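You operate a simulated robot arm through the tools that you are given. There is no shell and no other tool.

Carry out the task below with a simulated two-armed robot. There is one attempt and no reset: what you move stays moved.

TASK
Heat the orange and yellow rollers until the lamp turns green, then switch the heater off.
Fine: each on a peg, lid shut.

The check looks at the end state, three seconds after you hand in, the way a careful person would. Anything else that was tipped, shoved, dropped, spilled or broken makes it a failure. Lids that push on must go on centred and level and be pressed home; caps that screw on are set level and turned clockwise until they are tight.

THE ROBOT
Two 7-joint arms with fingered hands on one trunk that stands fixed in place. Base frame: the origin is at the foot of the trunk, x ahead of it, y to its left, z up; the work surface is at about z = 783. Lengths are in mm, angles in rad, forces in N, time in s.
The left shoulder is at [70, 169, 1201], the right one opposite. With the tool pointing down near the work surface each hand reaches from about 100 to 660 mm from the base axis, measured 20 degrees to its own side. Payload 3.4 kg a hand.
Tool frame (each hand has its own): the origin (TCP) lies between the finger pads and is the grasp point; the fingertips stand 23 mm ahead of it; z points along the fingers, y is the line along which they close. Largest opening 116 mm; the body of the gripper starts 65 mm behind the TCP. The gripper is a hand of 4 fingers: y runs from the thumb to the fingers, the wrist lies at [0, 0, -211] in the tool frame, and closing takes about 1.5 s.
Orientation is that of the tool frame in the base frame, as [roll, pitch, yaw] about the fixed x, y, z axes, in that order (R = Rz(yaw) Ry(pitch) Rx(roll)). With the fingers straight down and closing along the base's y, the tool's x points along the base's -x, its y along +y and its z along -z.

THE INTERFACE
- The arms move only by the tool nudge_tool. It takes "left_deltas", "right_deltas" or both (then of equal length, played together; a hand with none holds still); each is one flat list of numbers, 7 for each row, row after row: the turn, a rotation vector about the tool's x, y, z in units of 120 degrees (1.0 is 120 degrees), then the shift along the tool's x, y, z in units of 500 mm (1.0 is 500 mm), then the opening, from 0 (shut) to 1 (fully open). In form: [ax, ay, az, x, y, z, claw, ax, ay, az, x, y, z, claw, ...]. A call has 1 to 20 rows; each row is the pose to reach, as a shift and turn from the pose commanded when the call began, along the tool's axes at that moment. A call with a number of a shift or a turn outside -1 to 1 is refused whole. A row lasts 0.2 s, in which the tool goes at most 50 mm and 0.15 rad; a call with a longer step from one row to the next is refused whole, and so is a gripper value outside its range. A pose out of reach is approached as far as the arm can. The call stops where the force on the tool passes 40 N (or 10 N more than at its start, if that is more) or the arm is blocked; 0.2 s more then pass. The fingers move at their own pace (about 153 mm/s each) and stop on an object; they squeeze with about 31 N. The grip force told is the motor's: it shows also when the fingers shut on nothing. Time passes only in rows, and 0.2 s behind the last, so rows that repeat a pose let the fingers close. It gives the time, the measured TCP pose, the force on the tool (base axes), the opening and the grip force at its end, in the units of the frame above (readings bear some noise), with the torque about the TCP (base axes, N m) and any sound that the robot's microphone picked up.
- Cameras (640 x 400 px; columns grow to the right, rows downward): "scene" is now at [116.8, -49, 1417.7]; the picture's right is [-0.61, -0.79, 0.00], its down [-0.53, 0.42, -0.73] and it looks along [0.58, -0.45, -0.68] (base axes); focal length 344 px, centre (320, 200). "left" rides on the left gripper at [-68, 1, -90] in its tool frame; the picture's right is [-0.01, -1.00, 0.00], its down [0.80, -0.01, -0.61] and it looks along [0.61, -0.01, 0.80] (tool axes); focal length 251 px, centre (320, 200). "right" rides on the right gripper at [69, 1, -90] in its tool frame; the picture's right is [-0.01, 1.00, 0.00], its down [-0.79, -0.01, -0.61] and it looks along [-0.61, -0.01, 0.79] (tool axes); focal length 251 px, centre (320, 200). There is no depth. A picture from a camera that has moved, and an enlarged one, comes with that camera's place and axes in the base frame and with its lens.
- capture(camera): a new picture of that camera. It takes no simulated time.
- lift_body(by): slides the trunk up (or, below 0, down) by that many mm; the arms and the scene camera ride with it, the base frame stays. It gives what a move gives, with no picture.
- hand_shape(shape, hand): the hand has 4 fingers and takes this shape, open, in about a second: jaw (thumb against the fingers, like two jaws); tri (thumb and two fingers); tip (a fingertip pinch); poke (one finger out to press); point (the index stretched); flat (the hand flat); cup (the hand cupped); fist (a fist). The gripper value then closes the fingers along that shape, each until it touches; the sizes above hold for jaw. It gives what a move gives, with no picture.
- aim_head(pan, tilt): turns the head with the scene camera to pan (to the left, within 1.501 rad either way) and tilt (down, from -0.506 to 1.204), counted from straight ahead of the robot. It gives what a move gives.
- close_up(camera, box): a new picture of the part [left, top, right, bottom] of that camera's present view, enlarged. It takes no simulated time.
- finish_job(): hands the job in; it is judged then, once.

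Nothing tells you positions but the pictures and the camera data. Unless the task says otherwise, let go and move clear before handing in.

The tools are called after "Request:" by a JSON object that holds its "op" and its "data". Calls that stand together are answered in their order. nudge_tool: Moves the arms, as the interface text tells. Its arguments: {"type":"object","properties":{"left_deltas":{"type":"array","items":{"type":"number"}},"right_deltas":{"type":"array","items":{"type":"number"}}},"required":[]} The other tools are called the same way: lift_body (by) slides the trunk up or down; hand_shape (shape, hand) gives the hand a shape; aim_head (pan, tilt) turns the head that bears the scene camera; capture (camera) takes a picture; close_up (camera, box) takes an enlarged picture of a part of a camera's view; finish_job () hands the job in.

At the start:

```text
time_s: 0.0
left_tool_pos: [406.8, -60.7, 1187.1]
left_tool_rot: [3.14, -0.001, -3.139]
left_force: [0.7, 0.9, 0.2]
left_ft_torque: [0.0, 0.01, 0.04]
left_opening: 115.8
left_grip_force: 0.0
left_shape: jaw
right_tool_pos: [340.2, -454.5, 1144.1]
right_tool_rot: [3.141, 0.001, -3.14]
right_force: [-0.2, 0.5, -0.1]
right_ft_torque: [0.0, 0.06, 0.01]
right_opening: 116.2
right_grip_force: 0.1
right_shape: jaw
trunk travel left (down, up): [-700.0, 240.0]
head pan, tilt: [-0.661, 0.745]
```

scene: 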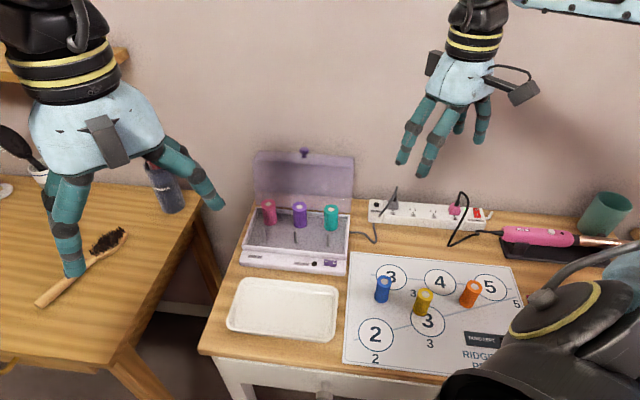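
right: 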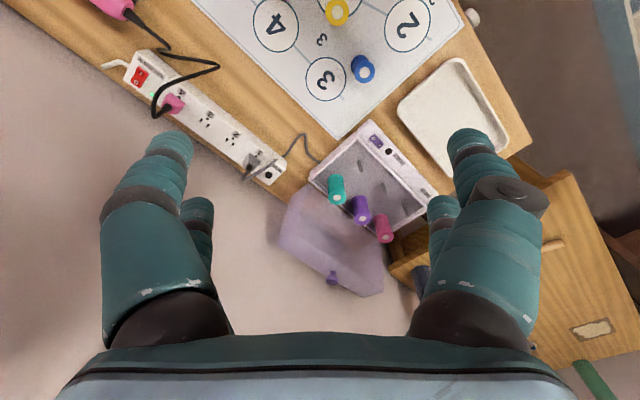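
left: 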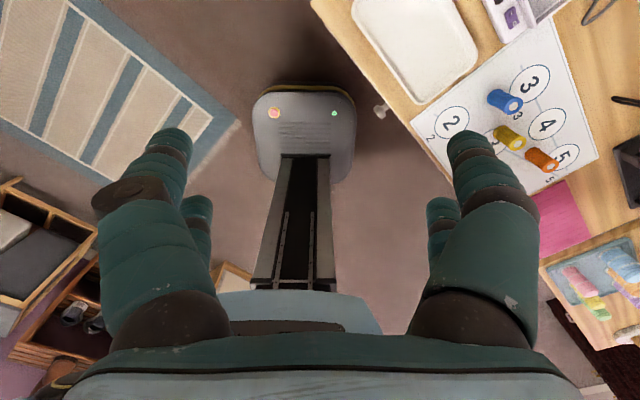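

I see a heater box with an open lid holding three rollers (pink, purple, teal), and blue, yellow and orange rollers standing on a mat. I'll look closer at the heater, its switch, the lamp and the power strip.

Request:
{"op": "close_up", "data": {"camera": "scene", "box": [220, 140, 380, 280]}}

Request:
{"op": "close_up", "data": {"camera": "scene", "box": [350, 180, 530, 300]}}

Request:
{"op": "close_up", "data": {"camera": "scene", "box": [340, 240, 530, 380]}}

Request:
{"op": "close_up", "data": {"camera": "right", "box": [270, 100, 450, 310]}}

```text
2.86 times, centred on (300, 210) of scene
camera zoom: at [116.8, -49.0, 1417.7], right [-0.61, -0.79, 0.0], down [-0.53, 0.42, -0.73], along [0.58, -0.45, -0.68], focal length 984 px, centre (377, 171)
```

zoom: 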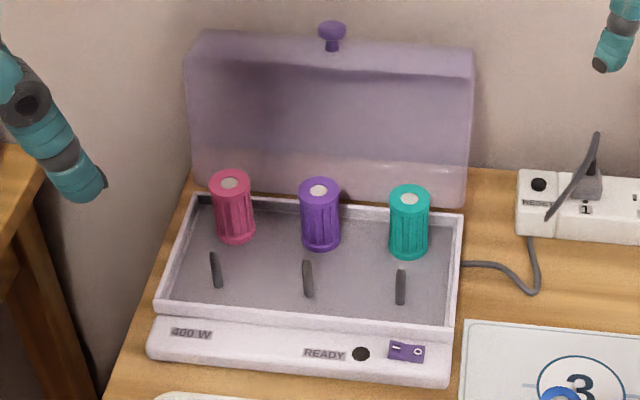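

```text
3.33 times, centred on (440, 240) of scene
camera zoom: at [116.8, -49.0, 1417.7], right [-0.61, -0.79, 0.0], down [-0.53, 0.42, -0.73], along [0.58, -0.45, -0.68], focal length 1148 px, centre (-80, 67)
```

zoom: 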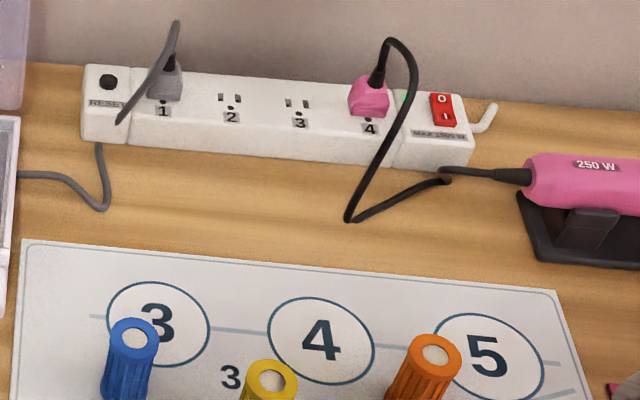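

```text
2.86 times, centred on (435, 310) of scene
camera zoom: at [116.8, -49.0, 1417.7], right [-0.61, -0.79, 0.0], down [-0.53, 0.42, -0.73], along [0.58, -0.45, -0.68], focal length 984 px, centre (-9, -114)
```

zoom: 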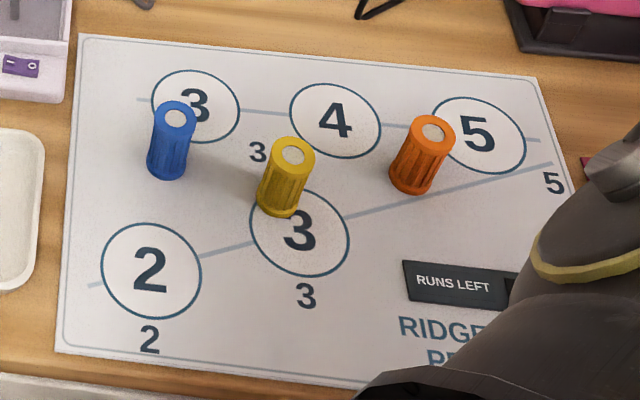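

```text
1.90 times, centred on (360, 205) of right
camera zoom: at [271.9, -455.1, 1233.2], right [0.01, 1.0, 0.0], down [0.79, -0.01, 0.61], along [0.61, 0.0, -0.79], focal length 479 px, centre (244, 190)
```

zoom: 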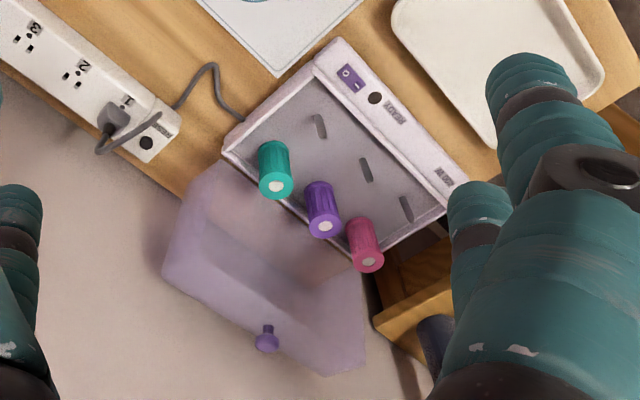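

The heater has three free front pegs, and its rocker switch and READY lamp are on the front panel. I'll zoom further to read the power strip, the switch and the RUNS LEFT sign.

Request:
{"op": "close_up", "data": {"camera": "scene", "box": [360, 185, 500, 250]}}

Request:
{"op": "close_up", "data": {"camera": "scene", "box": [290, 245, 350, 285]}}

Request:
{"op": "close_up", "data": {"camera": "scene", "box": [430, 310, 530, 380]}}

Request:
{"op": "close_up", "data": {"camera": "left", "box": [400, 0, 640, 150]}}

Request:
{"op": "close_up", "data": {"camera": "left", "box": [400, 50, 640, 330]}}

Request:
{"op": "close_up", "data": {"camera": "right", "box": [60, 0, 460, 200]}}

```text
4.57 times, centred on (430, 218) of scene
camera zoom: at [116.8, -49.0, 1417.7], right [-0.61, -0.79, 0.0], down [-0.53, 0.42, -0.73], along [0.58, -0.45, -0.68], focal length 1574 px, centre (-183, 120)
```

zoom: 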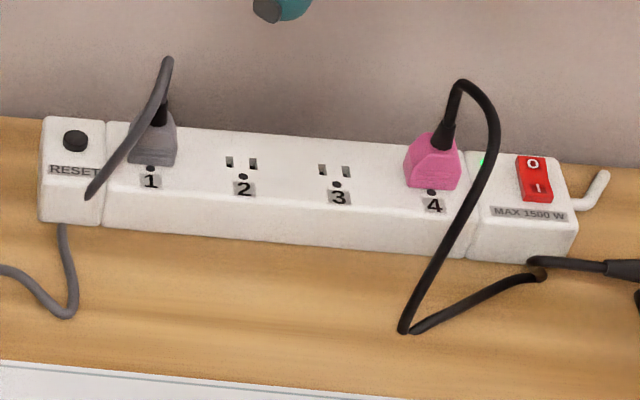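

```text
10.00 times, centred on (320, 265) of scene
camera zoom: at [116.8, -49.0, 1417.7], right [-0.61, -0.79, 0.0], down [-0.53, 0.42, -0.73], along [0.58, -0.45, -0.68], focal length 3443 px, centre (320, -450)
```

zoom: 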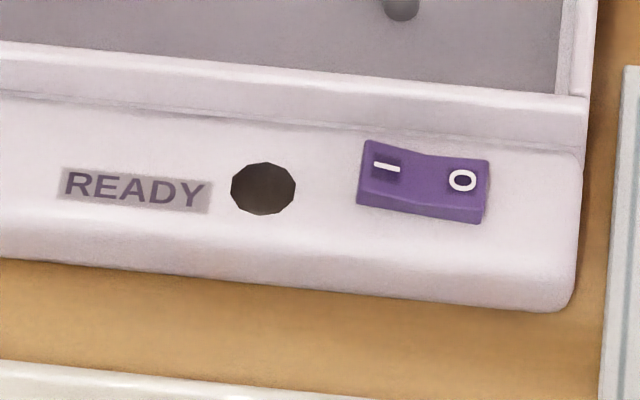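

```text
5.71 times, centred on (480, 345) of scene
camera zoom: at [116.8, -49.0, 1417.7], right [-0.61, -0.79, 0.0], down [-0.53, 0.42, -0.73], along [0.58, -0.45, -0.68], focal length 1968 px, centre (-594, -629)
```

zoom: 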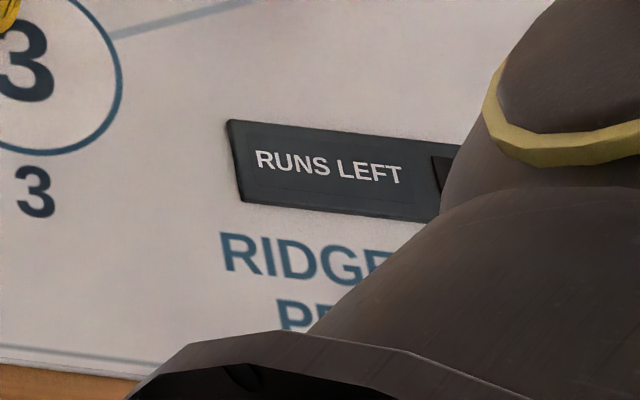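

```text
2.67 times, centred on (520, 75) of left
camera zoom: at [475.2, -59.0, 1276.9], right [0.01, -1.0, 0.0], down [-0.8, -0.01, 0.61], along [-0.61, -0.01, -0.8], focal length 670 px, centre (-213, 533)
```

zoom: 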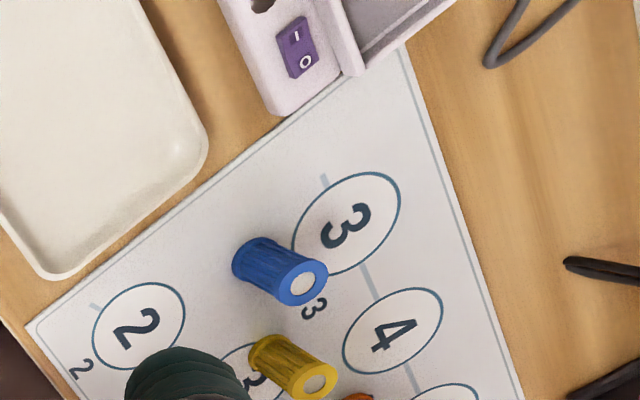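

```text
1.43 times, centred on (520, 190) of left
camera zoom: at [475.2, -59.0, 1276.9], right [0.01, -1.0, 0.0], down [-0.8, -0.01, 0.61], along [-0.61, -0.01, -0.8], focal length 359 px, centre (34, 214)
```

zoom: 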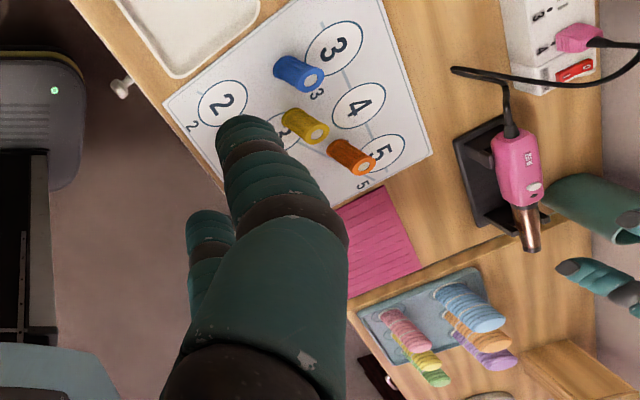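

```text
1.60 times, centred on (260, 100) of right
camera zoom: at [271.9, -455.1, 1233.2], right [0.01, 1.0, 0.0], down [0.79, -0.01, 0.61], along [0.61, 0.0, -0.79], focal length 402 px, centre (416, 360)
```

zoom: 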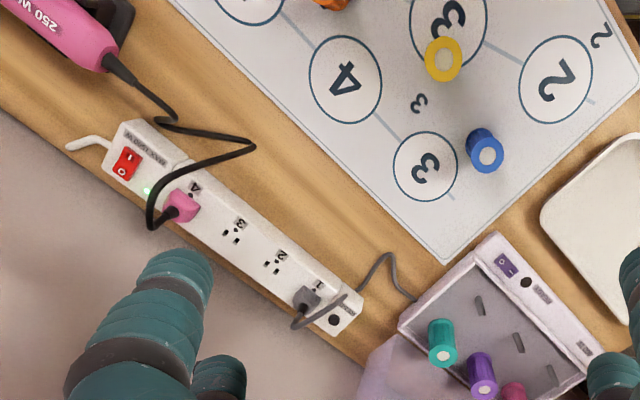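

The work area sits at about 45° to the base. The front pegs come out at about (510,-378), (563,-324) and (615,-271), with tops near z=840. Yellow is at about (278,-431), orange at (230,-523) and blue at (346,-391). Next I move the left arm aside and bring the right hand above yellow, yawed to match the desk.

Request:
{"op": "nudge_tool", "data": {"left_deltas": [0, 0, 0, 0, 0.06, 0, 1, 0, 0, 0, 0, 0.12, 0, 1, 0, 0, 0, 0, 0.18, 0, 1, 0, 0, 0, 0, 0.24, 0, 1, 0, 0, 0, 0, 0.3, 0, 1, 0, 0, 0, 0, 0.36, 0, 1], "right_deltas": [0, 0, 0.0625, 0.0207, 0.0077, 0.048, 0.6, 0, 0, 0.125, 0.0413, 0.0153, 0.096, 0.6, 0, 0, 0.1875, 0.062, 0.023, 0.144, 0.6, 0, 0, 0.25, 0.0827, 0.0307, 0.192, 0.6, 0, 0, 0.3125, 0.1033, 0.0383, 0.24, 0.6, 0, 0, 0.375, 0.124, 0.046, 0.288, 0.6]}}

Request:
{"op": "capture", "data": {"camera": "scene"}}

Request:
{"op": "capture", "data": {"camera": "right"}}

```text
time_s: 1.4
left_tool_pos: [407.1, 123.6, 1180.5]
left_tool_rot: [-3.14, -0.001, -3.141]
left_force: [0.4, -0.5, -0.3]
left_ft_torque: [-0.02, 0.0, 0.0]
left_opening: 115.8
left_grip_force: 0.1
left_shape: jaw
right_tool_pos: [277.8, -432.3, 993.9]
right_tool_rot: [3.14, 0.001, 2.358]
right_force: [0.4, -0.3, 0.7]
right_ft_torque: [0.0, 0.0, -0.03]
right_opening: 70.1
right_grip_force: 0.1
right_shape: jaw
trunk travel left (down, up): [-700.0, 240.0]
head pan, tilt: [-0.661, 0.745]
```

```text
taken
camera scene: at [117.2, -47.3, 1417.8], right [-0.61, -0.79, 0.0], down [-0.54, 0.42, -0.74], along [0.58, -0.45, -0.68], focal length 344 px, centre (320, 200)
```

scene: 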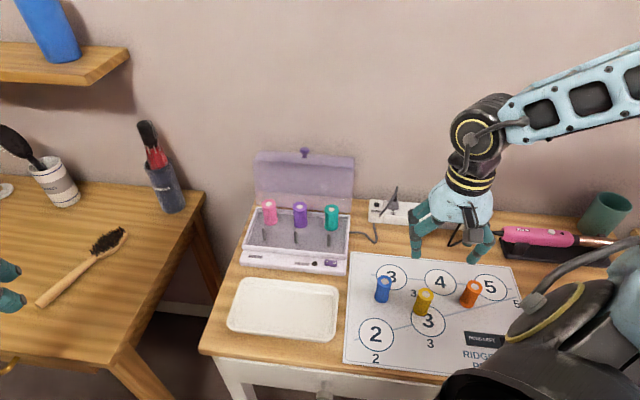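

```text
taken
camera right: at [230.1, -383.0, 1082.6], right [0.71, 0.7, 0.0], down [0.56, -0.57, 0.61], along [0.43, -0.43, -0.79], focal length 251 px, centre (320, 200)
```

right: 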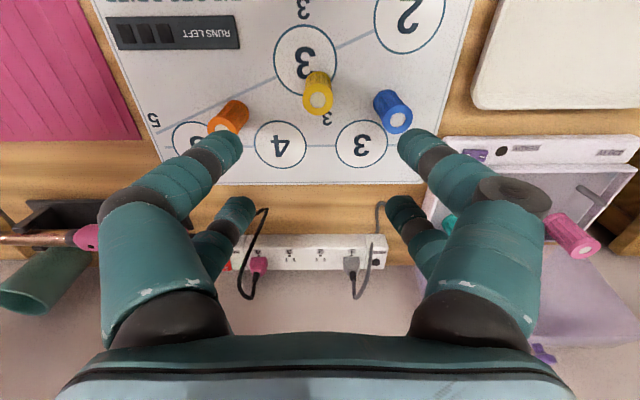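

Right hand is above yellow with both estimates agreeing to within a couple of mm. I'll hold for a moment to check how the reading settles and look at the RUNS LEFT sign.

Request:
{"op": "nudge_tool", "data": {"right_deltas": [0, 0, 0, 0, 0, 0, 0.6, 0, 0, 0, 0, 0, 0, 0.6]}}

Request:
{"op": "close_up", "data": {"camera": "right", "box": [90, 0, 470, 150]}}

Request:
{"op": "close_up", "data": {"camera": "scene", "box": [360, 180, 520, 300]}}

```text
time_s: 2.0
left_tool_pos: [406.1, 121.5, 1181.1]
left_tool_rot: [-3.141, 0.0, -3.14]
left_force: [0.7, 0.9, -1.0]
left_ft_torque: [0.0, 0.01, 0.0]
left_opening: 115.8
left_grip_force: 0.2
left_shape: jaw
right_tool_pos: [278.8, -432.6, 993.3]
right_tool_rot: [3.141, 0.001, 2.357]
right_force: [0.1, -0.4, 0.3]
right_ft_torque: [-0.04, 0.05, 0.0]
right_opening: 70.0
right_grip_force: 0.1
right_shape: jaw
trunk travel left (down, up): [-700.0, 240.0]
head pan, tilt: [-0.661, 0.745]
```

```text
1.68 times, centred on (280, 75) of right
camera zoom: at [230.0, -384.0, 1082.6], right [0.71, 0.7, 0.0], down [0.56, -0.57, 0.61], along [0.43, -0.43, -0.79], focal length 424 px, centre (387, 410)
```

zoom: 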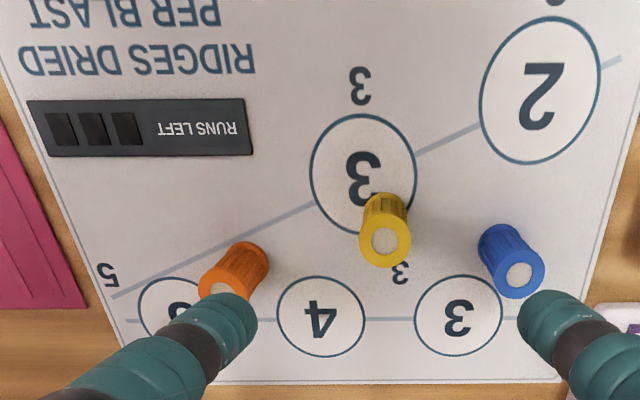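

```text
3.33 times, centred on (440, 240) of scene
camera zoom: at [116.9, -48.4, 1417.7], right [-0.61, -0.79, 0.0], down [-0.54, 0.42, -0.73], along [0.58, -0.45, -0.68], focal length 1148 px, centre (-80, 67)
```

zoom: 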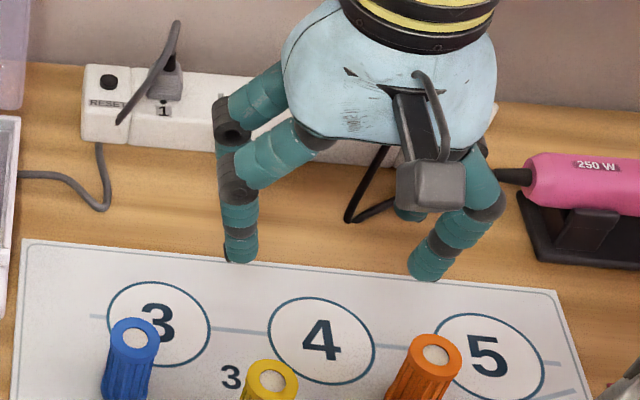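

The RUNS LEFT card belongs to something unrelated, so I ignore it. I descend straight onto the yellow roller with the fingers at 70 mm and check before closing.

Request:
{"op": "nudge_tool", "data": {"right_deltas": [0, 0, 0, 0.004, -0.0007, 0.08, 0.6, 0, 0, 0, 0.004, -0.0007, 0.16, 0.6, 0, 0, 0, 0.004, -0.0007, 0.24, 0.6, 0, 0, 0, 0.004, -0.0007, 0.3, 0.6, 0, 0, 0, 0.004, -0.0007, 0.334, 0.6, 0, 0, 0, 0.004, -0.0007, 0.334, 0.6]}}

Request:
{"op": "capture", "data": {"camera": "right"}}

Request:
{"op": "close_up", "data": {"camera": "scene", "box": [360, 220, 520, 340]}}

```text
time_s: 3.4
left_tool_pos: [407.1, 121.4, 1182.0]
left_tool_rot: [-3.14, 0.0, -3.14]
left_force: [0.8, 0.5, 0.2]
left_ft_torque: [-0.03, 0.01, -0.04]
left_opening: 115.8
left_grip_force: 0.1
left_shape: jaw
right_tool_pos: [277.0, -431.1, 827.1]
right_tool_rot: [3.14, 0.001, 2.36]
right_force: [0.9, -0.2, 0.8]
right_ft_torque: [0.01, 0.0, 0.0]
right_opening: 70.0
right_grip_force: 0.1
right_shape: jaw
trunk travel left (down, up): [-700.0, 240.0]
head pan, tilt: [-0.661, 0.745]
```

```text
taken
camera right: at [228.9, -383.1, 917.5], right [0.71, 0.7, 0.0], down [0.56, -0.57, 0.61], along [0.43, -0.43, -0.79], focal length 251 px, centre (320, 200)
```

right: 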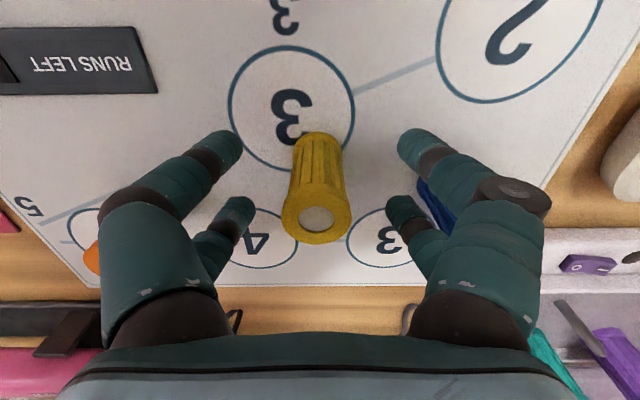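

```text
3.33 times, centred on (440, 280) of scene
camera zoom: at [116.3, -49.0, 1417.7], right [-0.61, -0.79, 0.0], down [-0.53, 0.42, -0.74], along [0.58, -0.45, -0.68], focal length 1148 px, centre (-80, -67)
```

zoom: 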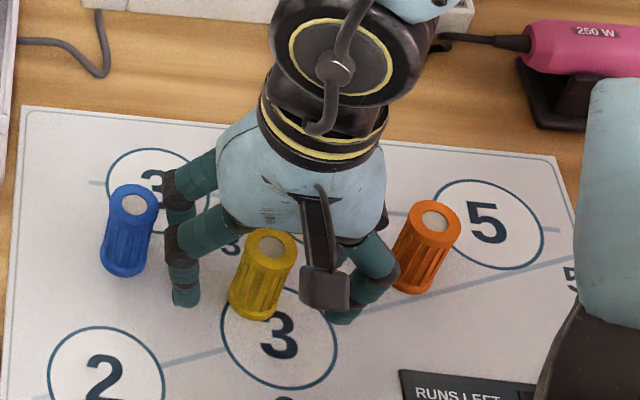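

The yellow roller's top projects within about 2 mm of the grasp axis, between the finger pairs. I close on it now.

Request:
{"op": "nudge_tool", "data": {"right_deltas": [0, 0, 0, 0, 0, 0, 0, 0, 0, 0, 0, 0, 0, 0, 0, 0, 0, 0, 0, 0, 0, 0, 0, 0, 0, 0, 0, 0, 0, 0, 0, 0, 0, 0, 0, 0, 0, 0, 0, 0, 0, 0, 0, 0, 0, 0, 0, 0, 0, 0, 0, 0, 0, 0, 0, 0]}}

Request:
{"op": "capture", "data": {"camera": "right"}}

Request:
{"op": "close_up", "data": {"camera": "scene", "box": [360, 220, 520, 340]}}

```text
time_s: 5.2
left_tool_pos: [407.1, 120.6, 1182.1]
left_tool_rot: [-3.139, 0.001, -3.14]
left_force: [-0.6, 0.0, -0.6]
left_ft_torque: [0.01, -0.02, 0.01]
left_opening: 115.8
left_grip_force: 0.0
left_shape: jaw
right_tool_pos: [277.5, -430.8, 827.2]
right_tool_rot: [3.141, -0.001, 2.359]
right_force: [-0.1, -0.4, 1.0]
right_ft_torque: [-0.02, 0.03, 0.0]
right_opening: 0.0
right_grip_force: 30.9
right_shape: jaw
trunk travel left (down, up): [-700.0, 240.0]
head pan, tilt: [-0.661, 0.745]
```

```text
taken
camera right: at [229.1, -383.0, 917.6], right [0.71, 0.7, 0.0], down [0.56, -0.57, 0.61], along [0.43, -0.43, -0.8], focal length 251 px, centre (320, 200)
```

right: 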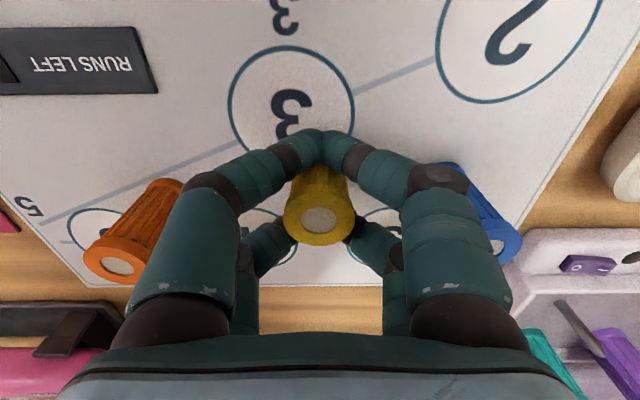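

```text
3.33 times, centred on (440, 280) of scene
camera zoom: at [116.9, -49.0, 1417.7], right [-0.61, -0.79, 0.0], down [-0.53, 0.42, -0.73], along [0.58, -0.45, -0.68], focal length 1148 px, centre (-80, -67)
```

zoom: 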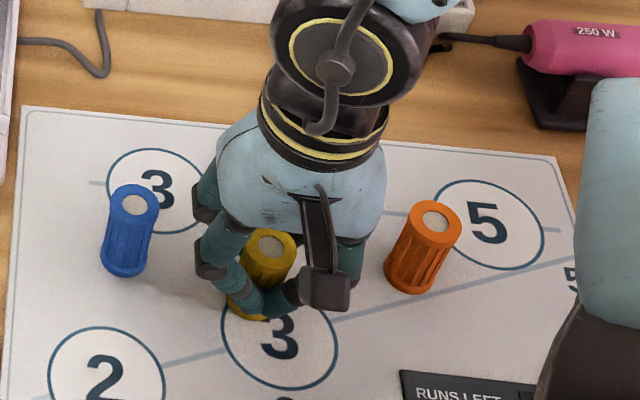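

The fingers shut past the roller (opening 0), so this shape straddles it rather than gripping it. I'll reopen, rise and look at the other hand shapes in free air.

Request:
{"op": "nudge_tool", "data": {"right_deltas": [0, 0, 0, 0, 0, 0, 0.6, 0, 0, 0, 0, 0, 0, 0.6, 0, 0, 0, 0, 0, 0, 0.6, 0, 0, 0, 0, 0, 0, 0.6, 0, 0, 0, 0, 0, -0.06, 0.6, 0, 0, 0, 0, 0, -0.14, 0.6, 0, 0, 0, 0, 0, -0.22, 0.6, 0, 0, 0, 0, 0, -0.3, 0.6, 0, 0, 0, 0, 0, -0.3, 0.6]}}

Request:
{"op": "hand_shape", "data": {"hand": "right", "shape": "tri"}}

Request:
{"op": "capture", "data": {"camera": "right"}}

Request:
{"op": "close_up", "data": {"camera": "scene", "box": [360, 180, 520, 300]}}

```text
time_s: 7.2
left_tool_pos: [407.7, 122.3, 1182.1]
left_tool_rot: [-3.139, 0.0, -3.139]
left_force: [0.6, -0.5, 1.1]
left_ft_torque: [0.01, -0.03, 0.0]
left_opening: 116.0
left_grip_force: 0.1
left_shape: jaw
right_tool_pos: [276.3, -430.7, 974.4]
right_tool_rot: [-3.141, -0.002, 2.356]
right_force: [0.9, 0.1, 0.3]
right_ft_torque: [-0.02, 0.01, -0.01]
right_opening: 69.3
right_grip_force: 0.1
right_shape: jaw
trunk travel left (down, up): [-700.0, 240.0]
head pan, tilt: [-0.661, 0.745]
```

```text
time_s: 8.1
left_tool_pos: [406.1, 121.9, 1182.5]
left_tool_rot: [-3.141, 0.0, -3.14]
left_force: [-0.8, 0.0, -0.3]
left_ft_torque: [-0.02, 0.02, -0.02]
left_opening: 115.5
left_grip_force: 0.1
left_shape: jaw
right_tool_pos: [277.8, -430.7, 975.0]
right_tool_rot: [3.14, 0.0, 2.357]
right_force: [0.6, 0.5, 0.2]
right_ft_torque: [-0.01, 0.01, -0.02]
right_opening: 115.9
right_grip_force: 0.0
right_shape: tri
trunk travel left (down, up): [-700.0, 240.0]
head pan, tilt: [-0.661, 0.745]
```

```text
taken
camera right: at [228.4, -382.9, 1064.2], right [0.71, 0.7, 0.0], down [0.56, -0.57, 0.61], along [0.43, -0.43, -0.79], focal length 251 px, centre (320, 200)
```

right: 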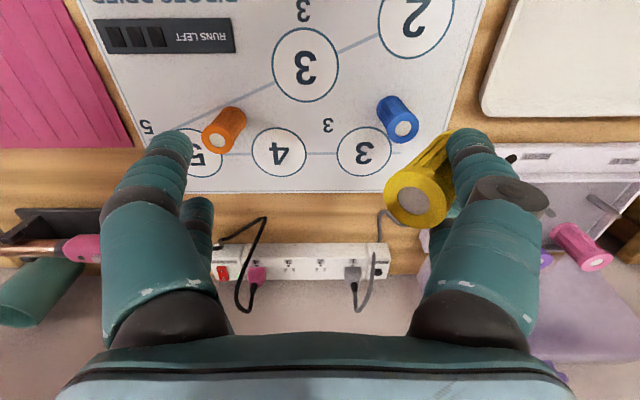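

```text
3.33 times, centred on (440, 240) of scene
camera zoom: at [116.6, -49.0, 1417.7], right [-0.61, -0.79, 0.0], down [-0.53, 0.42, -0.73], along [0.58, -0.45, -0.68], focal length 1148 px, centre (-80, 67)
```

zoom: 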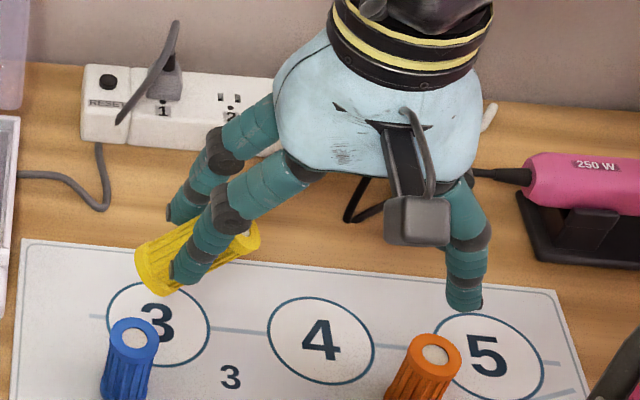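

Unexpectedly the yellow roller came up with the hand, wedged between the two fingers on one side. I'll look closely before moving anything.

Request:
{"op": "close_up", "data": {"camera": "right", "box": [360, 110, 560, 260]}}

Request:
{"op": "close_up", "data": {"camera": "scene", "box": [385, 210, 455, 270]}}

Request:
{"op": "capture", "data": {"camera": "left"}}

```text
2.67 times, centred on (460, 185) of right
camera zoom: at [228.4, -382.9, 1064.2], right [0.71, 0.7, 0.0], down [0.56, -0.57, 0.61], along [0.43, -0.43, -0.79], focal length 670 px, centre (-53, 240)
```

zoom: 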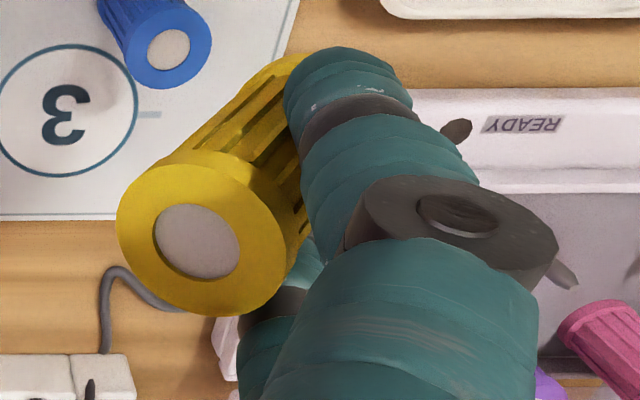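

```text
6.67 times, centred on (420, 240) of scene
camera zoom: at [116.6, -49.0, 1417.7], right [-0.61, -0.79, 0.0], down [-0.53, 0.42, -0.73], along [0.58, -0.45, -0.68], focal length 2296 px, centre (-347, -67)
```

zoom: 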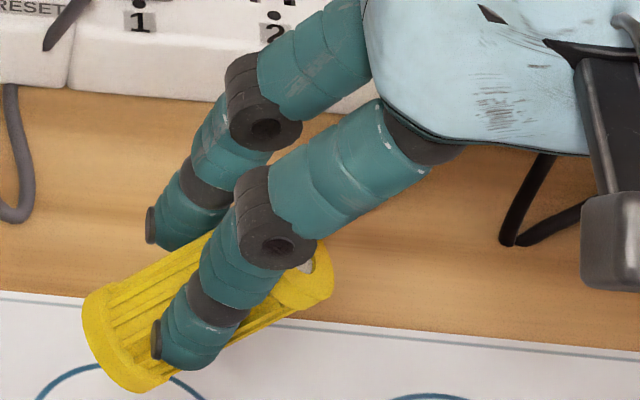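

```text
taken
camera left: at [475.2, 122.7, 1270.6], right [0.01, -1.0, 0.0], down [-0.8, -0.01, 0.61], along [-0.61, -0.01, -0.8], focal length 251 px, centre (320, 200)
```

left: 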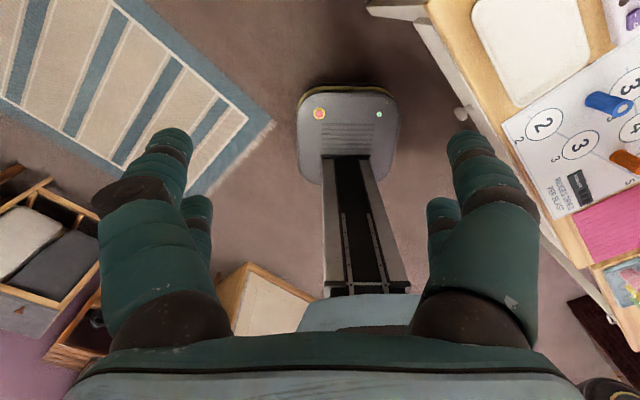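

The yellow roller is wedged like a cigarette between two fingers, tilted about 50°, and looks stable. I'll move slowly to a clear part of the mat nearer the robot and go low, so that nothing can fall far, before closing again.

Request:
{"op": "nudge_tool", "data": {"right_deltas": [0, 0, 0, 0.02, 0, 0, 1, 0, 0, 0, 0.05, 0, 0, 1, 0, 0, 0, 0.08, 0, 0, 1, 0, 0, 0, 0.11, 0, 0, 1, 0, 0, 0, 0.124, 0, 0, 1, 0, 0, 0, 0.124, 0, 0.03, 1, 0, 0, 0, 0.124, 0, 0.07, 1, 0, 0, 0, 0.124, 0, 0.11, 1, 0, 0, 0, 0.124, 0, 0.15, 1, 0, 0, 0, 0.124, 0, 0.19, 1, 0, 0, 0, 0.124, 0, 0.22, 1, 0, 0, 0, 0.124, 0, 0.235, 1]}}

Request:
{"op": "capture", "data": {"camera": "right"}}

Request:
{"op": "close_up", "data": {"camera": "scene", "box": [340, 240, 500, 360]}}

```text
time_s: 10.7
left_tool_pos: [405.2, 121.1, 1181.1]
left_tool_rot: [-3.141, -0.001, -3.141]
left_force: [-0.1, -0.6, 0.0]
left_ft_torque: [-0.03, -0.02, -0.01]
left_opening: 115.9
left_grip_force: 0.0
left_shape: jaw
right_tool_pos: [241.6, -398.3, 868.8]
right_tool_rot: [3.139, -0.007, 2.358]
right_force: [0.5, 0.6, 0.0]
right_ft_torque: [0.02, 0.01, -0.04]
right_opening: 115.7
right_grip_force: 0.0
right_shape: tri
right hand out of reach, approached as far as the arm can: row 4, 5, 6, 7, 8, 11, 12
trunk travel left (down, up): [-700.0, 240.0]
head pan, tilt: [-0.661, 0.745]
```

```text
taken
camera right: at [193.1, -350.8, 958.5], right [0.71, 0.7, 0.0], down [0.56, -0.57, 0.6], along [0.42, -0.43, -0.8], focal length 251 px, centre (320, 200)
```

right: 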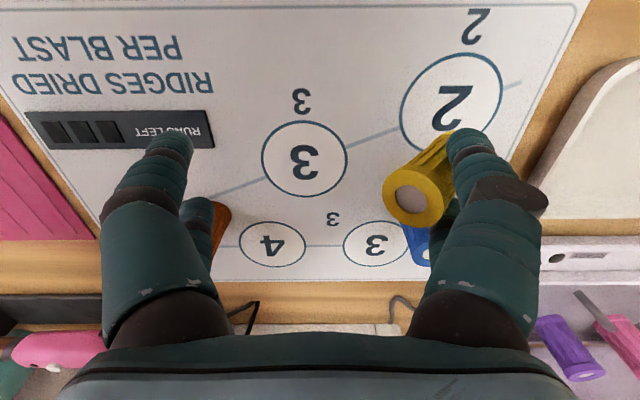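

```text
3.33 times, centred on (420, 300) of scene
camera zoom: at [116.6, -49.5, 1417.7], right [-0.61, -0.79, 0.0], down [-0.53, 0.42, -0.73], along [0.58, -0.45, -0.68], focal length 1148 px, centre (-13, -133)
```

zoom: 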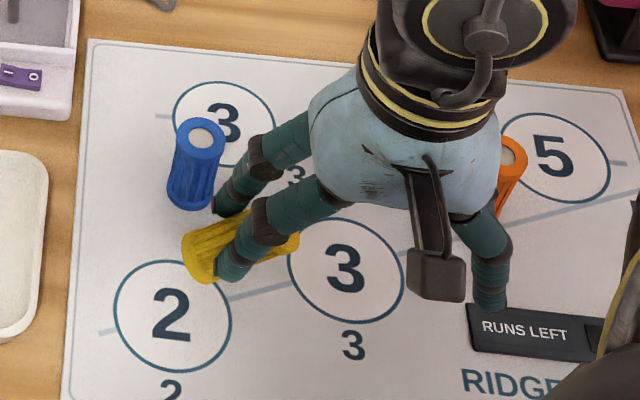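

The arm is near its inner reach limit here, but the roller is still wedged and clear of blue. I'll back off about 20 mm and see where the commanded pose ends up.

Request:
{"op": "nudge_tool", "data": {"right_deltas": [0, 0, 0, -0.02, 0, 0, 1, 0, 0, 0, -0.04, 0, 0, 1, 0, 0, 0, -0.04, 0, 0, 1]}}

```text
time_s: 11.5
left_tool_pos: [407.4, 122.5, 1181.4]
left_tool_rot: [-3.14, -0.001, -3.14]
left_force: [0.3, 0.1, 0.0]
left_ft_torque: [-0.01, -0.02, 0.0]
left_opening: 115.9
left_grip_force: 0.0
left_shape: jaw
right_tool_pos: [254.9, -410.2, 868.9]
right_tool_rot: [3.14, -0.003, 2.359]
right_force: [0.6, 0.2, -1.4]
right_ft_torque: [-0.02, 0.02, -0.01]
right_opening: 115.7
right_grip_force: 0.0
right_shape: tri
trunk travel left (down, up): [-700.0, 240.0]
head pan, tilt: [-0.661, 0.745]
```

Commands re-anchor at the reached pose. I shift slightly away from blue, go down a bit more, set the jaw shape and then begin closing in stages.

Request:
{"op": "nudge_tool", "data": {"right_deltas": [0, 0, 0, 0, -0.01, 0.01, 1, 0, 0, 0, 0, -0.02, 0.025, 1, 0, 0, 0, 0, -0.02, 0.04, 1, 0, 0, 0, 0, -0.02, 0.04, 1]}}

Request:
{"op": "hand_shape", "data": {"hand": "right", "shape": "jaw"}}

Request:
{"op": "nudge_tool", "data": {"right_deltas": [0, 0, 0, 0, 0, 0, 0.9, 0, 0, 0, 0, 0, 0, 0.8, 0, 0, 0, 0, 0, 0, 0.7, 0, 0, 0, 0, 0, 0, 0.6, 0, 0, 0, 0, 0, 0, 0.6]}}

Request:
{"op": "capture", "data": {"camera": "right"}}

Request:
{"op": "close_up", "data": {"camera": "scene", "box": [340, 240, 500, 360]}}

```text
time_s: 12.5
left_tool_pos: [406.4, 121.0, 1181.9]
left_tool_rot: [3.141, 0.001, -3.139]
left_force: [-0.1, -0.1, 0.2]
left_ft_torque: [-0.01, 0.0, 0.01]
left_opening: 116.0
left_grip_force: 0.0
left_shape: jaw
right_tool_pos: [247.6, -419.2, 846.4]
right_tool_rot: [3.14, 0.0, 2.358]
right_force: [0.9, 0.2, -0.3]
right_ft_torque: [-0.02, 0.0, -0.02]
right_opening: 115.9
right_grip_force: 0.1
right_shape: tri
trunk travel left (down, up): [-700.0, 240.0]
head pan, tilt: [-0.661, 0.745]
```

```text
time_s: 13.4
left_tool_pos: [405.9, 122.5, 1182.4]
left_tool_rot: [-3.14, 0.001, -3.139]
left_force: [-0.7, -0.8, 0.5]
left_ft_torque: [0.04, -0.02, -0.01]
left_opening: 115.8
left_grip_force: 0.0
left_shape: jaw
right_tool_pos: [247.4, -418.6, 848.0]
right_tool_rot: [-3.141, -0.001, 2.359]
right_force: [-0.2, 0.1, -0.4]
right_ft_torque: [-0.02, -0.01, 0.0]
right_opening: 115.9
right_grip_force: 0.1
right_shape: jaw
trunk travel left (down, up): [-700.0, 240.0]
head pan, tilt: [-0.661, 0.745]
```

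```text
time_s: 14.6
left_tool_pos: [407.1, 121.6, 1181.2]
left_tool_rot: [-3.139, 0.0, -3.139]
left_force: [-0.2, 0.9, 0.4]
left_ft_torque: [-0.02, 0.01, -0.01]
left_opening: 115.7
left_grip_force: 0.0
left_shape: jaw
right_tool_pos: [246.9, -417.9, 847.4]
right_tool_rot: [-3.14, -0.001, 2.359]
right_force: [0.7, 0.3, -0.4]
right_ft_torque: [0.01, 0.02, -0.01]
right_opening: 70.2
right_grip_force: 0.1
right_shape: jaw
trunk travel left (down, up): [-700.0, 240.0]
head pan, tilt: [-0.661, 0.745]
```

```text
taken
camera right: at [198.9, -370.8, 937.0], right [0.71, 0.7, 0.0], down [0.56, -0.57, 0.61], along [0.43, -0.43, -0.8], focal length 251 px, centre (320, 200)
```

right: 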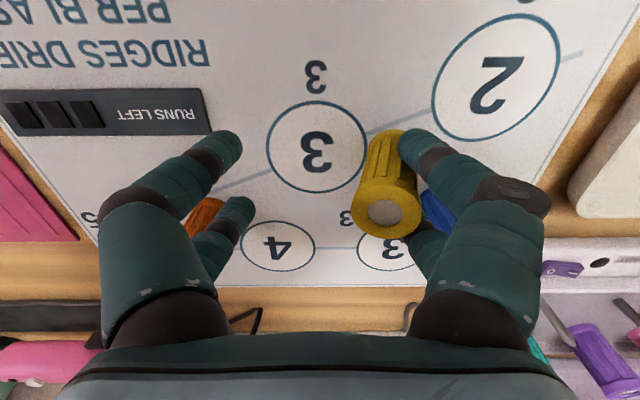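

```text
3.33 times, centred on (420, 300) of scene
camera zoom: at [116.9, -49.0, 1417.7], right [-0.61, -0.79, 0.0], down [-0.54, 0.42, -0.73], along [0.58, -0.45, -0.68], focal length 1148 px, centre (-13, -133)
```

zoom: 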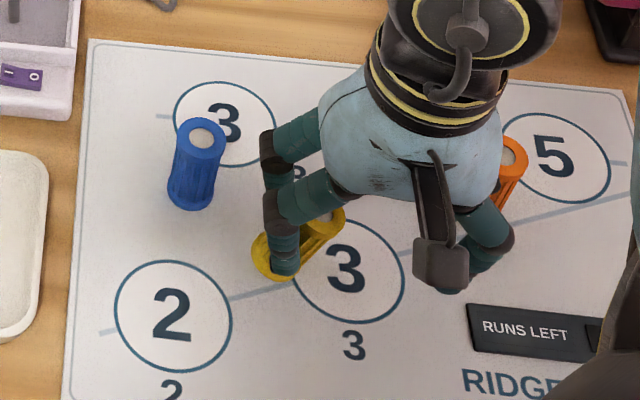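

The roller rotates back with the fingers as they close. I continue closing in steps.

Request:
{"op": "nudge_tool", "data": {"right_deltas": [0, 0, 0, 0, 0, 0, 0.5, 0, 0, 0, 0, 0, 0, 0.42, 0, 0, 0, 0, 0, 0, 0.34, 0, 0, 0, 0, 0, 0, 0.26, 0, 0, 0, 0, 0, 0, 0.26]}}

Request:
{"op": "capture", "data": {"camera": "right"}}

Request:
{"op": "close_up", "data": {"camera": "scene", "box": [340, 240, 500, 360]}}

```text
time_s: 15.8
left_tool_pos: [406.5, 121.3, 1182.0]
left_tool_rot: [-3.14, 0.0, -3.141]
left_force: [0.5, 0.8, 0.4]
left_ft_torque: [0.0, 0.02, 0.02]
left_opening: 115.8
left_grip_force: 0.1
left_shape: jaw
right_tool_pos: [246.6, -418.1, 845.8]
right_tool_rot: [3.141, 0.0, 2.358]
right_force: [-0.1, 0.0, -0.5]
right_ft_torque: [-0.01, -0.01, -0.02]
right_opening: 30.6
right_grip_force: 0.0
right_shape: jaw
trunk travel left (down, up): [-700.0, 240.0]
head pan, tilt: [-0.661, 0.745]
```

```text
taken
camera right: at [198.8, -370.8, 937.0], right [0.71, 0.7, 0.0], down [0.56, -0.57, 0.61], along [0.43, -0.43, -0.8], focal length 251 px, centre (320, 200)
```

right: 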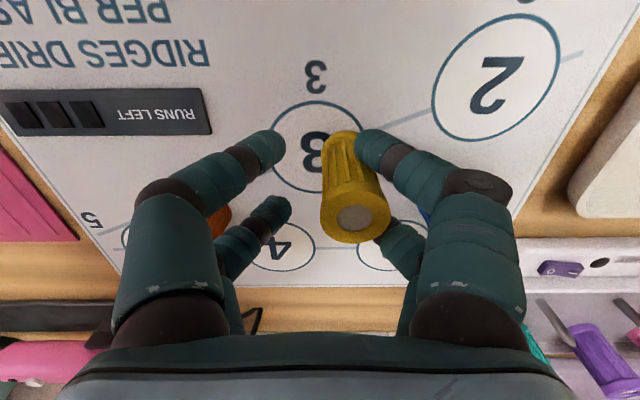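

```text
3.33 times, centred on (420, 300) of scene
camera zoom: at [116.9, -49.0, 1417.7], right [-0.61, -0.79, 0.0], down [-0.53, 0.42, -0.73], along [0.58, -0.45, -0.68], focal length 1148 px, centre (-13, -133)
```

zoom: 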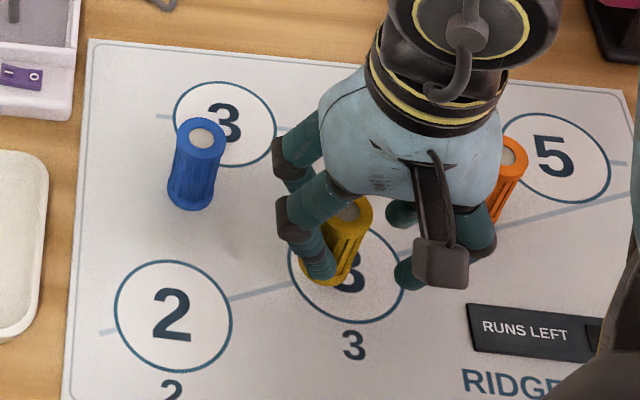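

Roller stays with the +y fingers and is nearly upright. I close fully.

Request:
{"op": "nudge_tool", "data": {"right_deltas": [0, 0, 0, 0, 0, 0, 0.2, 0, 0, 0, 0, 0, 0, 0.13, 0, 0, 0, 0, 0, 0, 0.06, 0, 0, 0, 0, 0, 0, 0, 0, 0, 0, 0, 0, 0, 0, 0, 0, 0, 0, 0, 0, 0]}}

Request:
{"op": "capture", "data": {"camera": "right"}}

Request:
{"op": "close_up", "data": {"camera": "scene", "box": [380, 260, 480, 340]}}

```text
time_s: 17.2
left_tool_pos: [406.6, 121.4, 1182.5]
left_tool_rot: [-3.14, 0.0, -3.141]
left_force: [-0.3, 0.2, -0.5]
left_ft_torque: [0.0, -0.02, -0.01]
left_opening: 115.9
left_grip_force: 0.0
left_shape: jaw
right_tool_pos: [247.8, -418.7, 847.0]
right_tool_rot: [3.14, -0.002, 2.358]
right_force: [-0.1, 0.3, 0.4]
right_ft_torque: [0.0, 0.02, 0.0]
right_opening: 0.0
right_grip_force: 31.4
right_shape: jaw
trunk travel left (down, up): [-700.0, 240.0]
head pan, tilt: [-0.661, 0.745]
```

```text
taken
camera right: at [198.9, -370.8, 937.0], right [0.71, 0.7, 0.0], down [0.56, -0.57, 0.61], along [0.43, -0.43, -0.8], focal length 251 px, centre (320, 200)
```

right: 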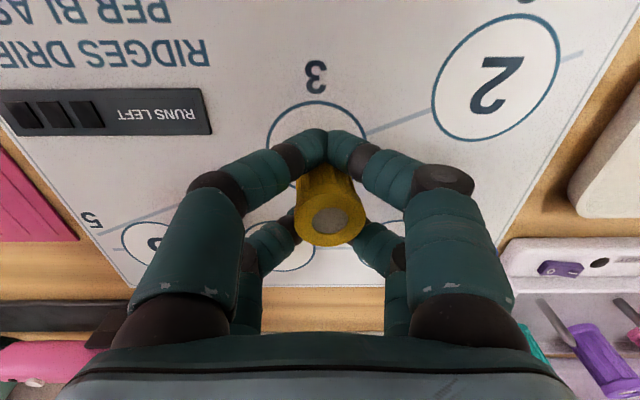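

```text
5.00 times, centred on (430, 300) of scene
camera zoom: at [116.9, -49.0, 1417.7], right [-0.61, -0.79, 0.0], down [-0.53, 0.42, -0.73], along [0.58, -0.45, -0.68], focal length 1722 px, centre (-230, -300)
```

zoom: 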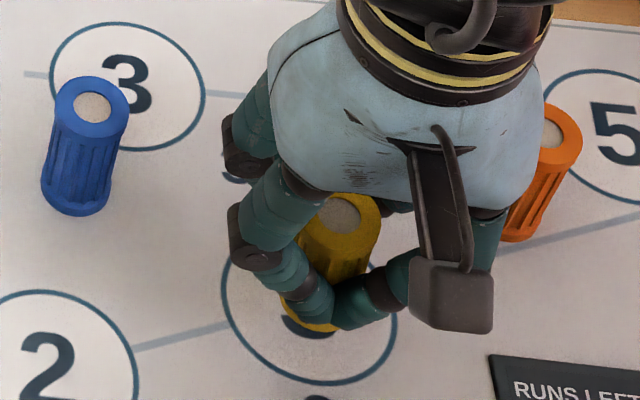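

The yellow roller is now caged upright in the closed hand with a slight lean. I'll zoom in to measure its offset and tilt before taking it to the heater.

Request:
{"op": "close_up", "data": {"camera": "right", "box": [240, 100, 400, 260]}}

Request:
{"op": "close_up", "data": {"camera": "scene", "box": [410, 280, 470, 340]}}

```text
2.50 times, centred on (320, 180) of right
camera zoom: at [198.9, -370.8, 937.0], right [0.71, 0.7, 0.0], down [0.56, -0.57, 0.61], along [0.43, -0.43, -0.8], focal length 629 px, centre (320, 250)
```

zoom: 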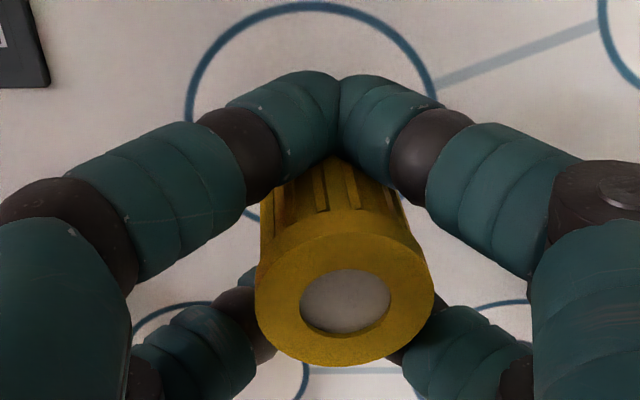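

```text
6.67 times, centred on (440, 310) of scene
camera zoom: at [116.9, -49.0, 1417.7], right [-0.61, -0.79, 0.0], down [-0.53, 0.42, -0.73], along [0.58, -0.45, -0.68], focal length 2296 px, centre (-480, -533)
```

zoom: 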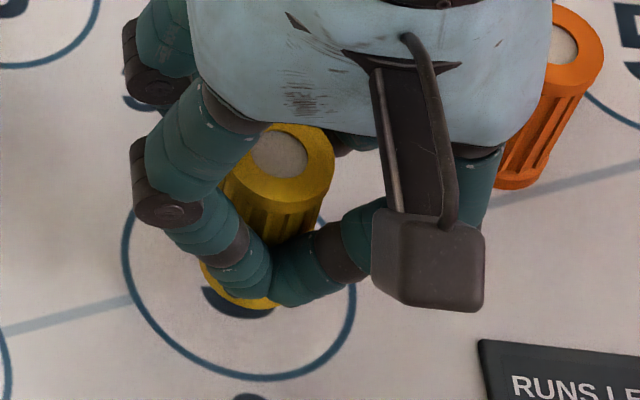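

The roller leans about 6.7° towards +y, which I can correct by tilting the hand. Before transferring it I study the heater tray walls and peg positions at high zoom.

Request:
{"op": "close_up", "data": {"camera": "scene", "box": [235, 195, 355, 280]}}

Request:
{"op": "close_up", "data": {"camera": "scene", "box": [295, 200, 355, 240]}}

Request:
{"op": "close_up", "data": {"camera": "scene", "box": [295, 230, 355, 280]}}

Request:
{"op": "close_up", "data": {"camera": "scene", "box": [235, 140, 365, 220]}}

```text
4.71 times, centred on (295, 238) of scene
camera zoom: at [116.9, -49.0, 1417.7], right [-0.61, -0.79, 0.0], down [-0.53, 0.42, -0.73], along [0.58, -0.45, -0.68], focal length 1620 px, centre (438, 24)
```

zoom: 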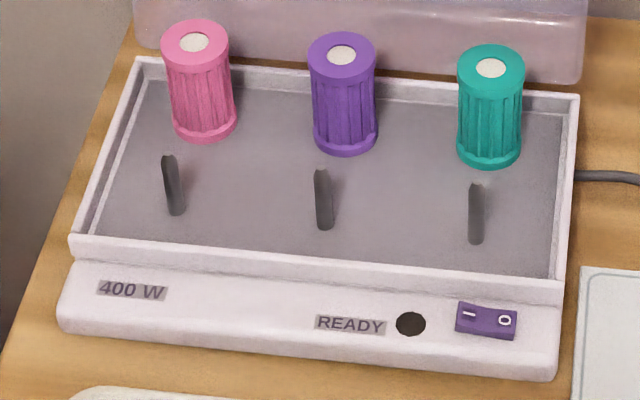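

```text
10.00 times, centred on (325, 220) of scene
camera zoom: at [116.9, -49.0, 1417.7], right [-0.61, -0.79, 0.0], down [-0.53, 0.42, -0.73], along [0.58, -0.45, -0.68], focal length 3443 px, centre (270, 0)
```

zoom: 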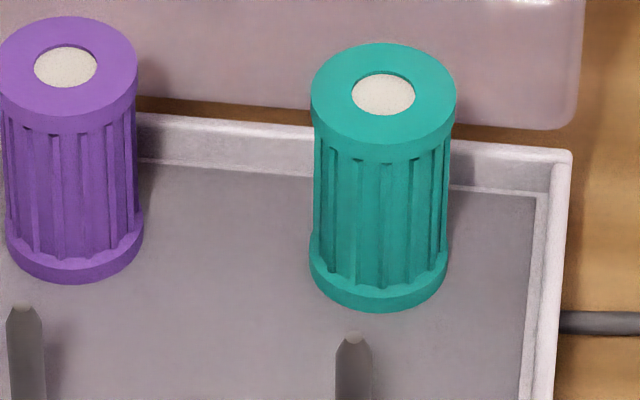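

```text
8.00 times, centred on (325, 255) of scene
camera zoom: at [116.9, -49.0, 1417.7], right [-0.61, -0.79, 0.0], down [-0.53, 0.42, -0.73], along [0.58, -0.45, -0.68], focal length 2755 px, centre (280, -240)
```

zoom: 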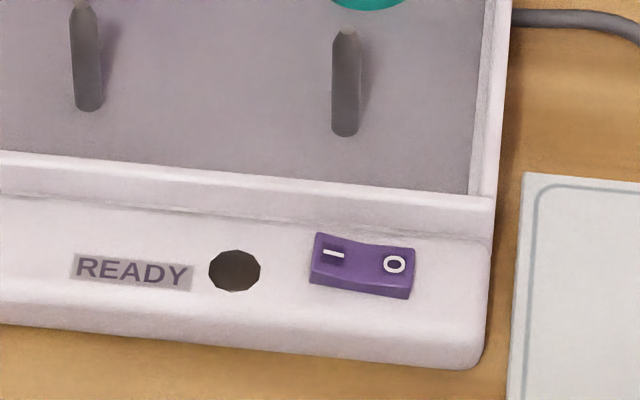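

```text
4.92 times, centred on (300, 180) of scene
camera zoom: at [116.9, -49.0, 1417.7], right [-0.61, -0.79, 0.0], down [-0.53, 0.42, -0.73], along [0.58, -0.45, -0.68], focal length 1695 px, centre (418, 298)
```

zoom: 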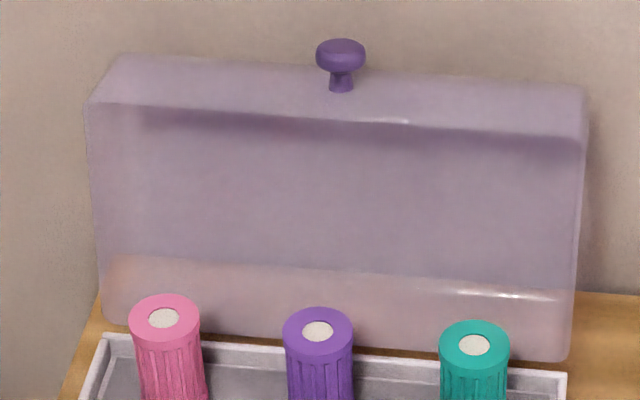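

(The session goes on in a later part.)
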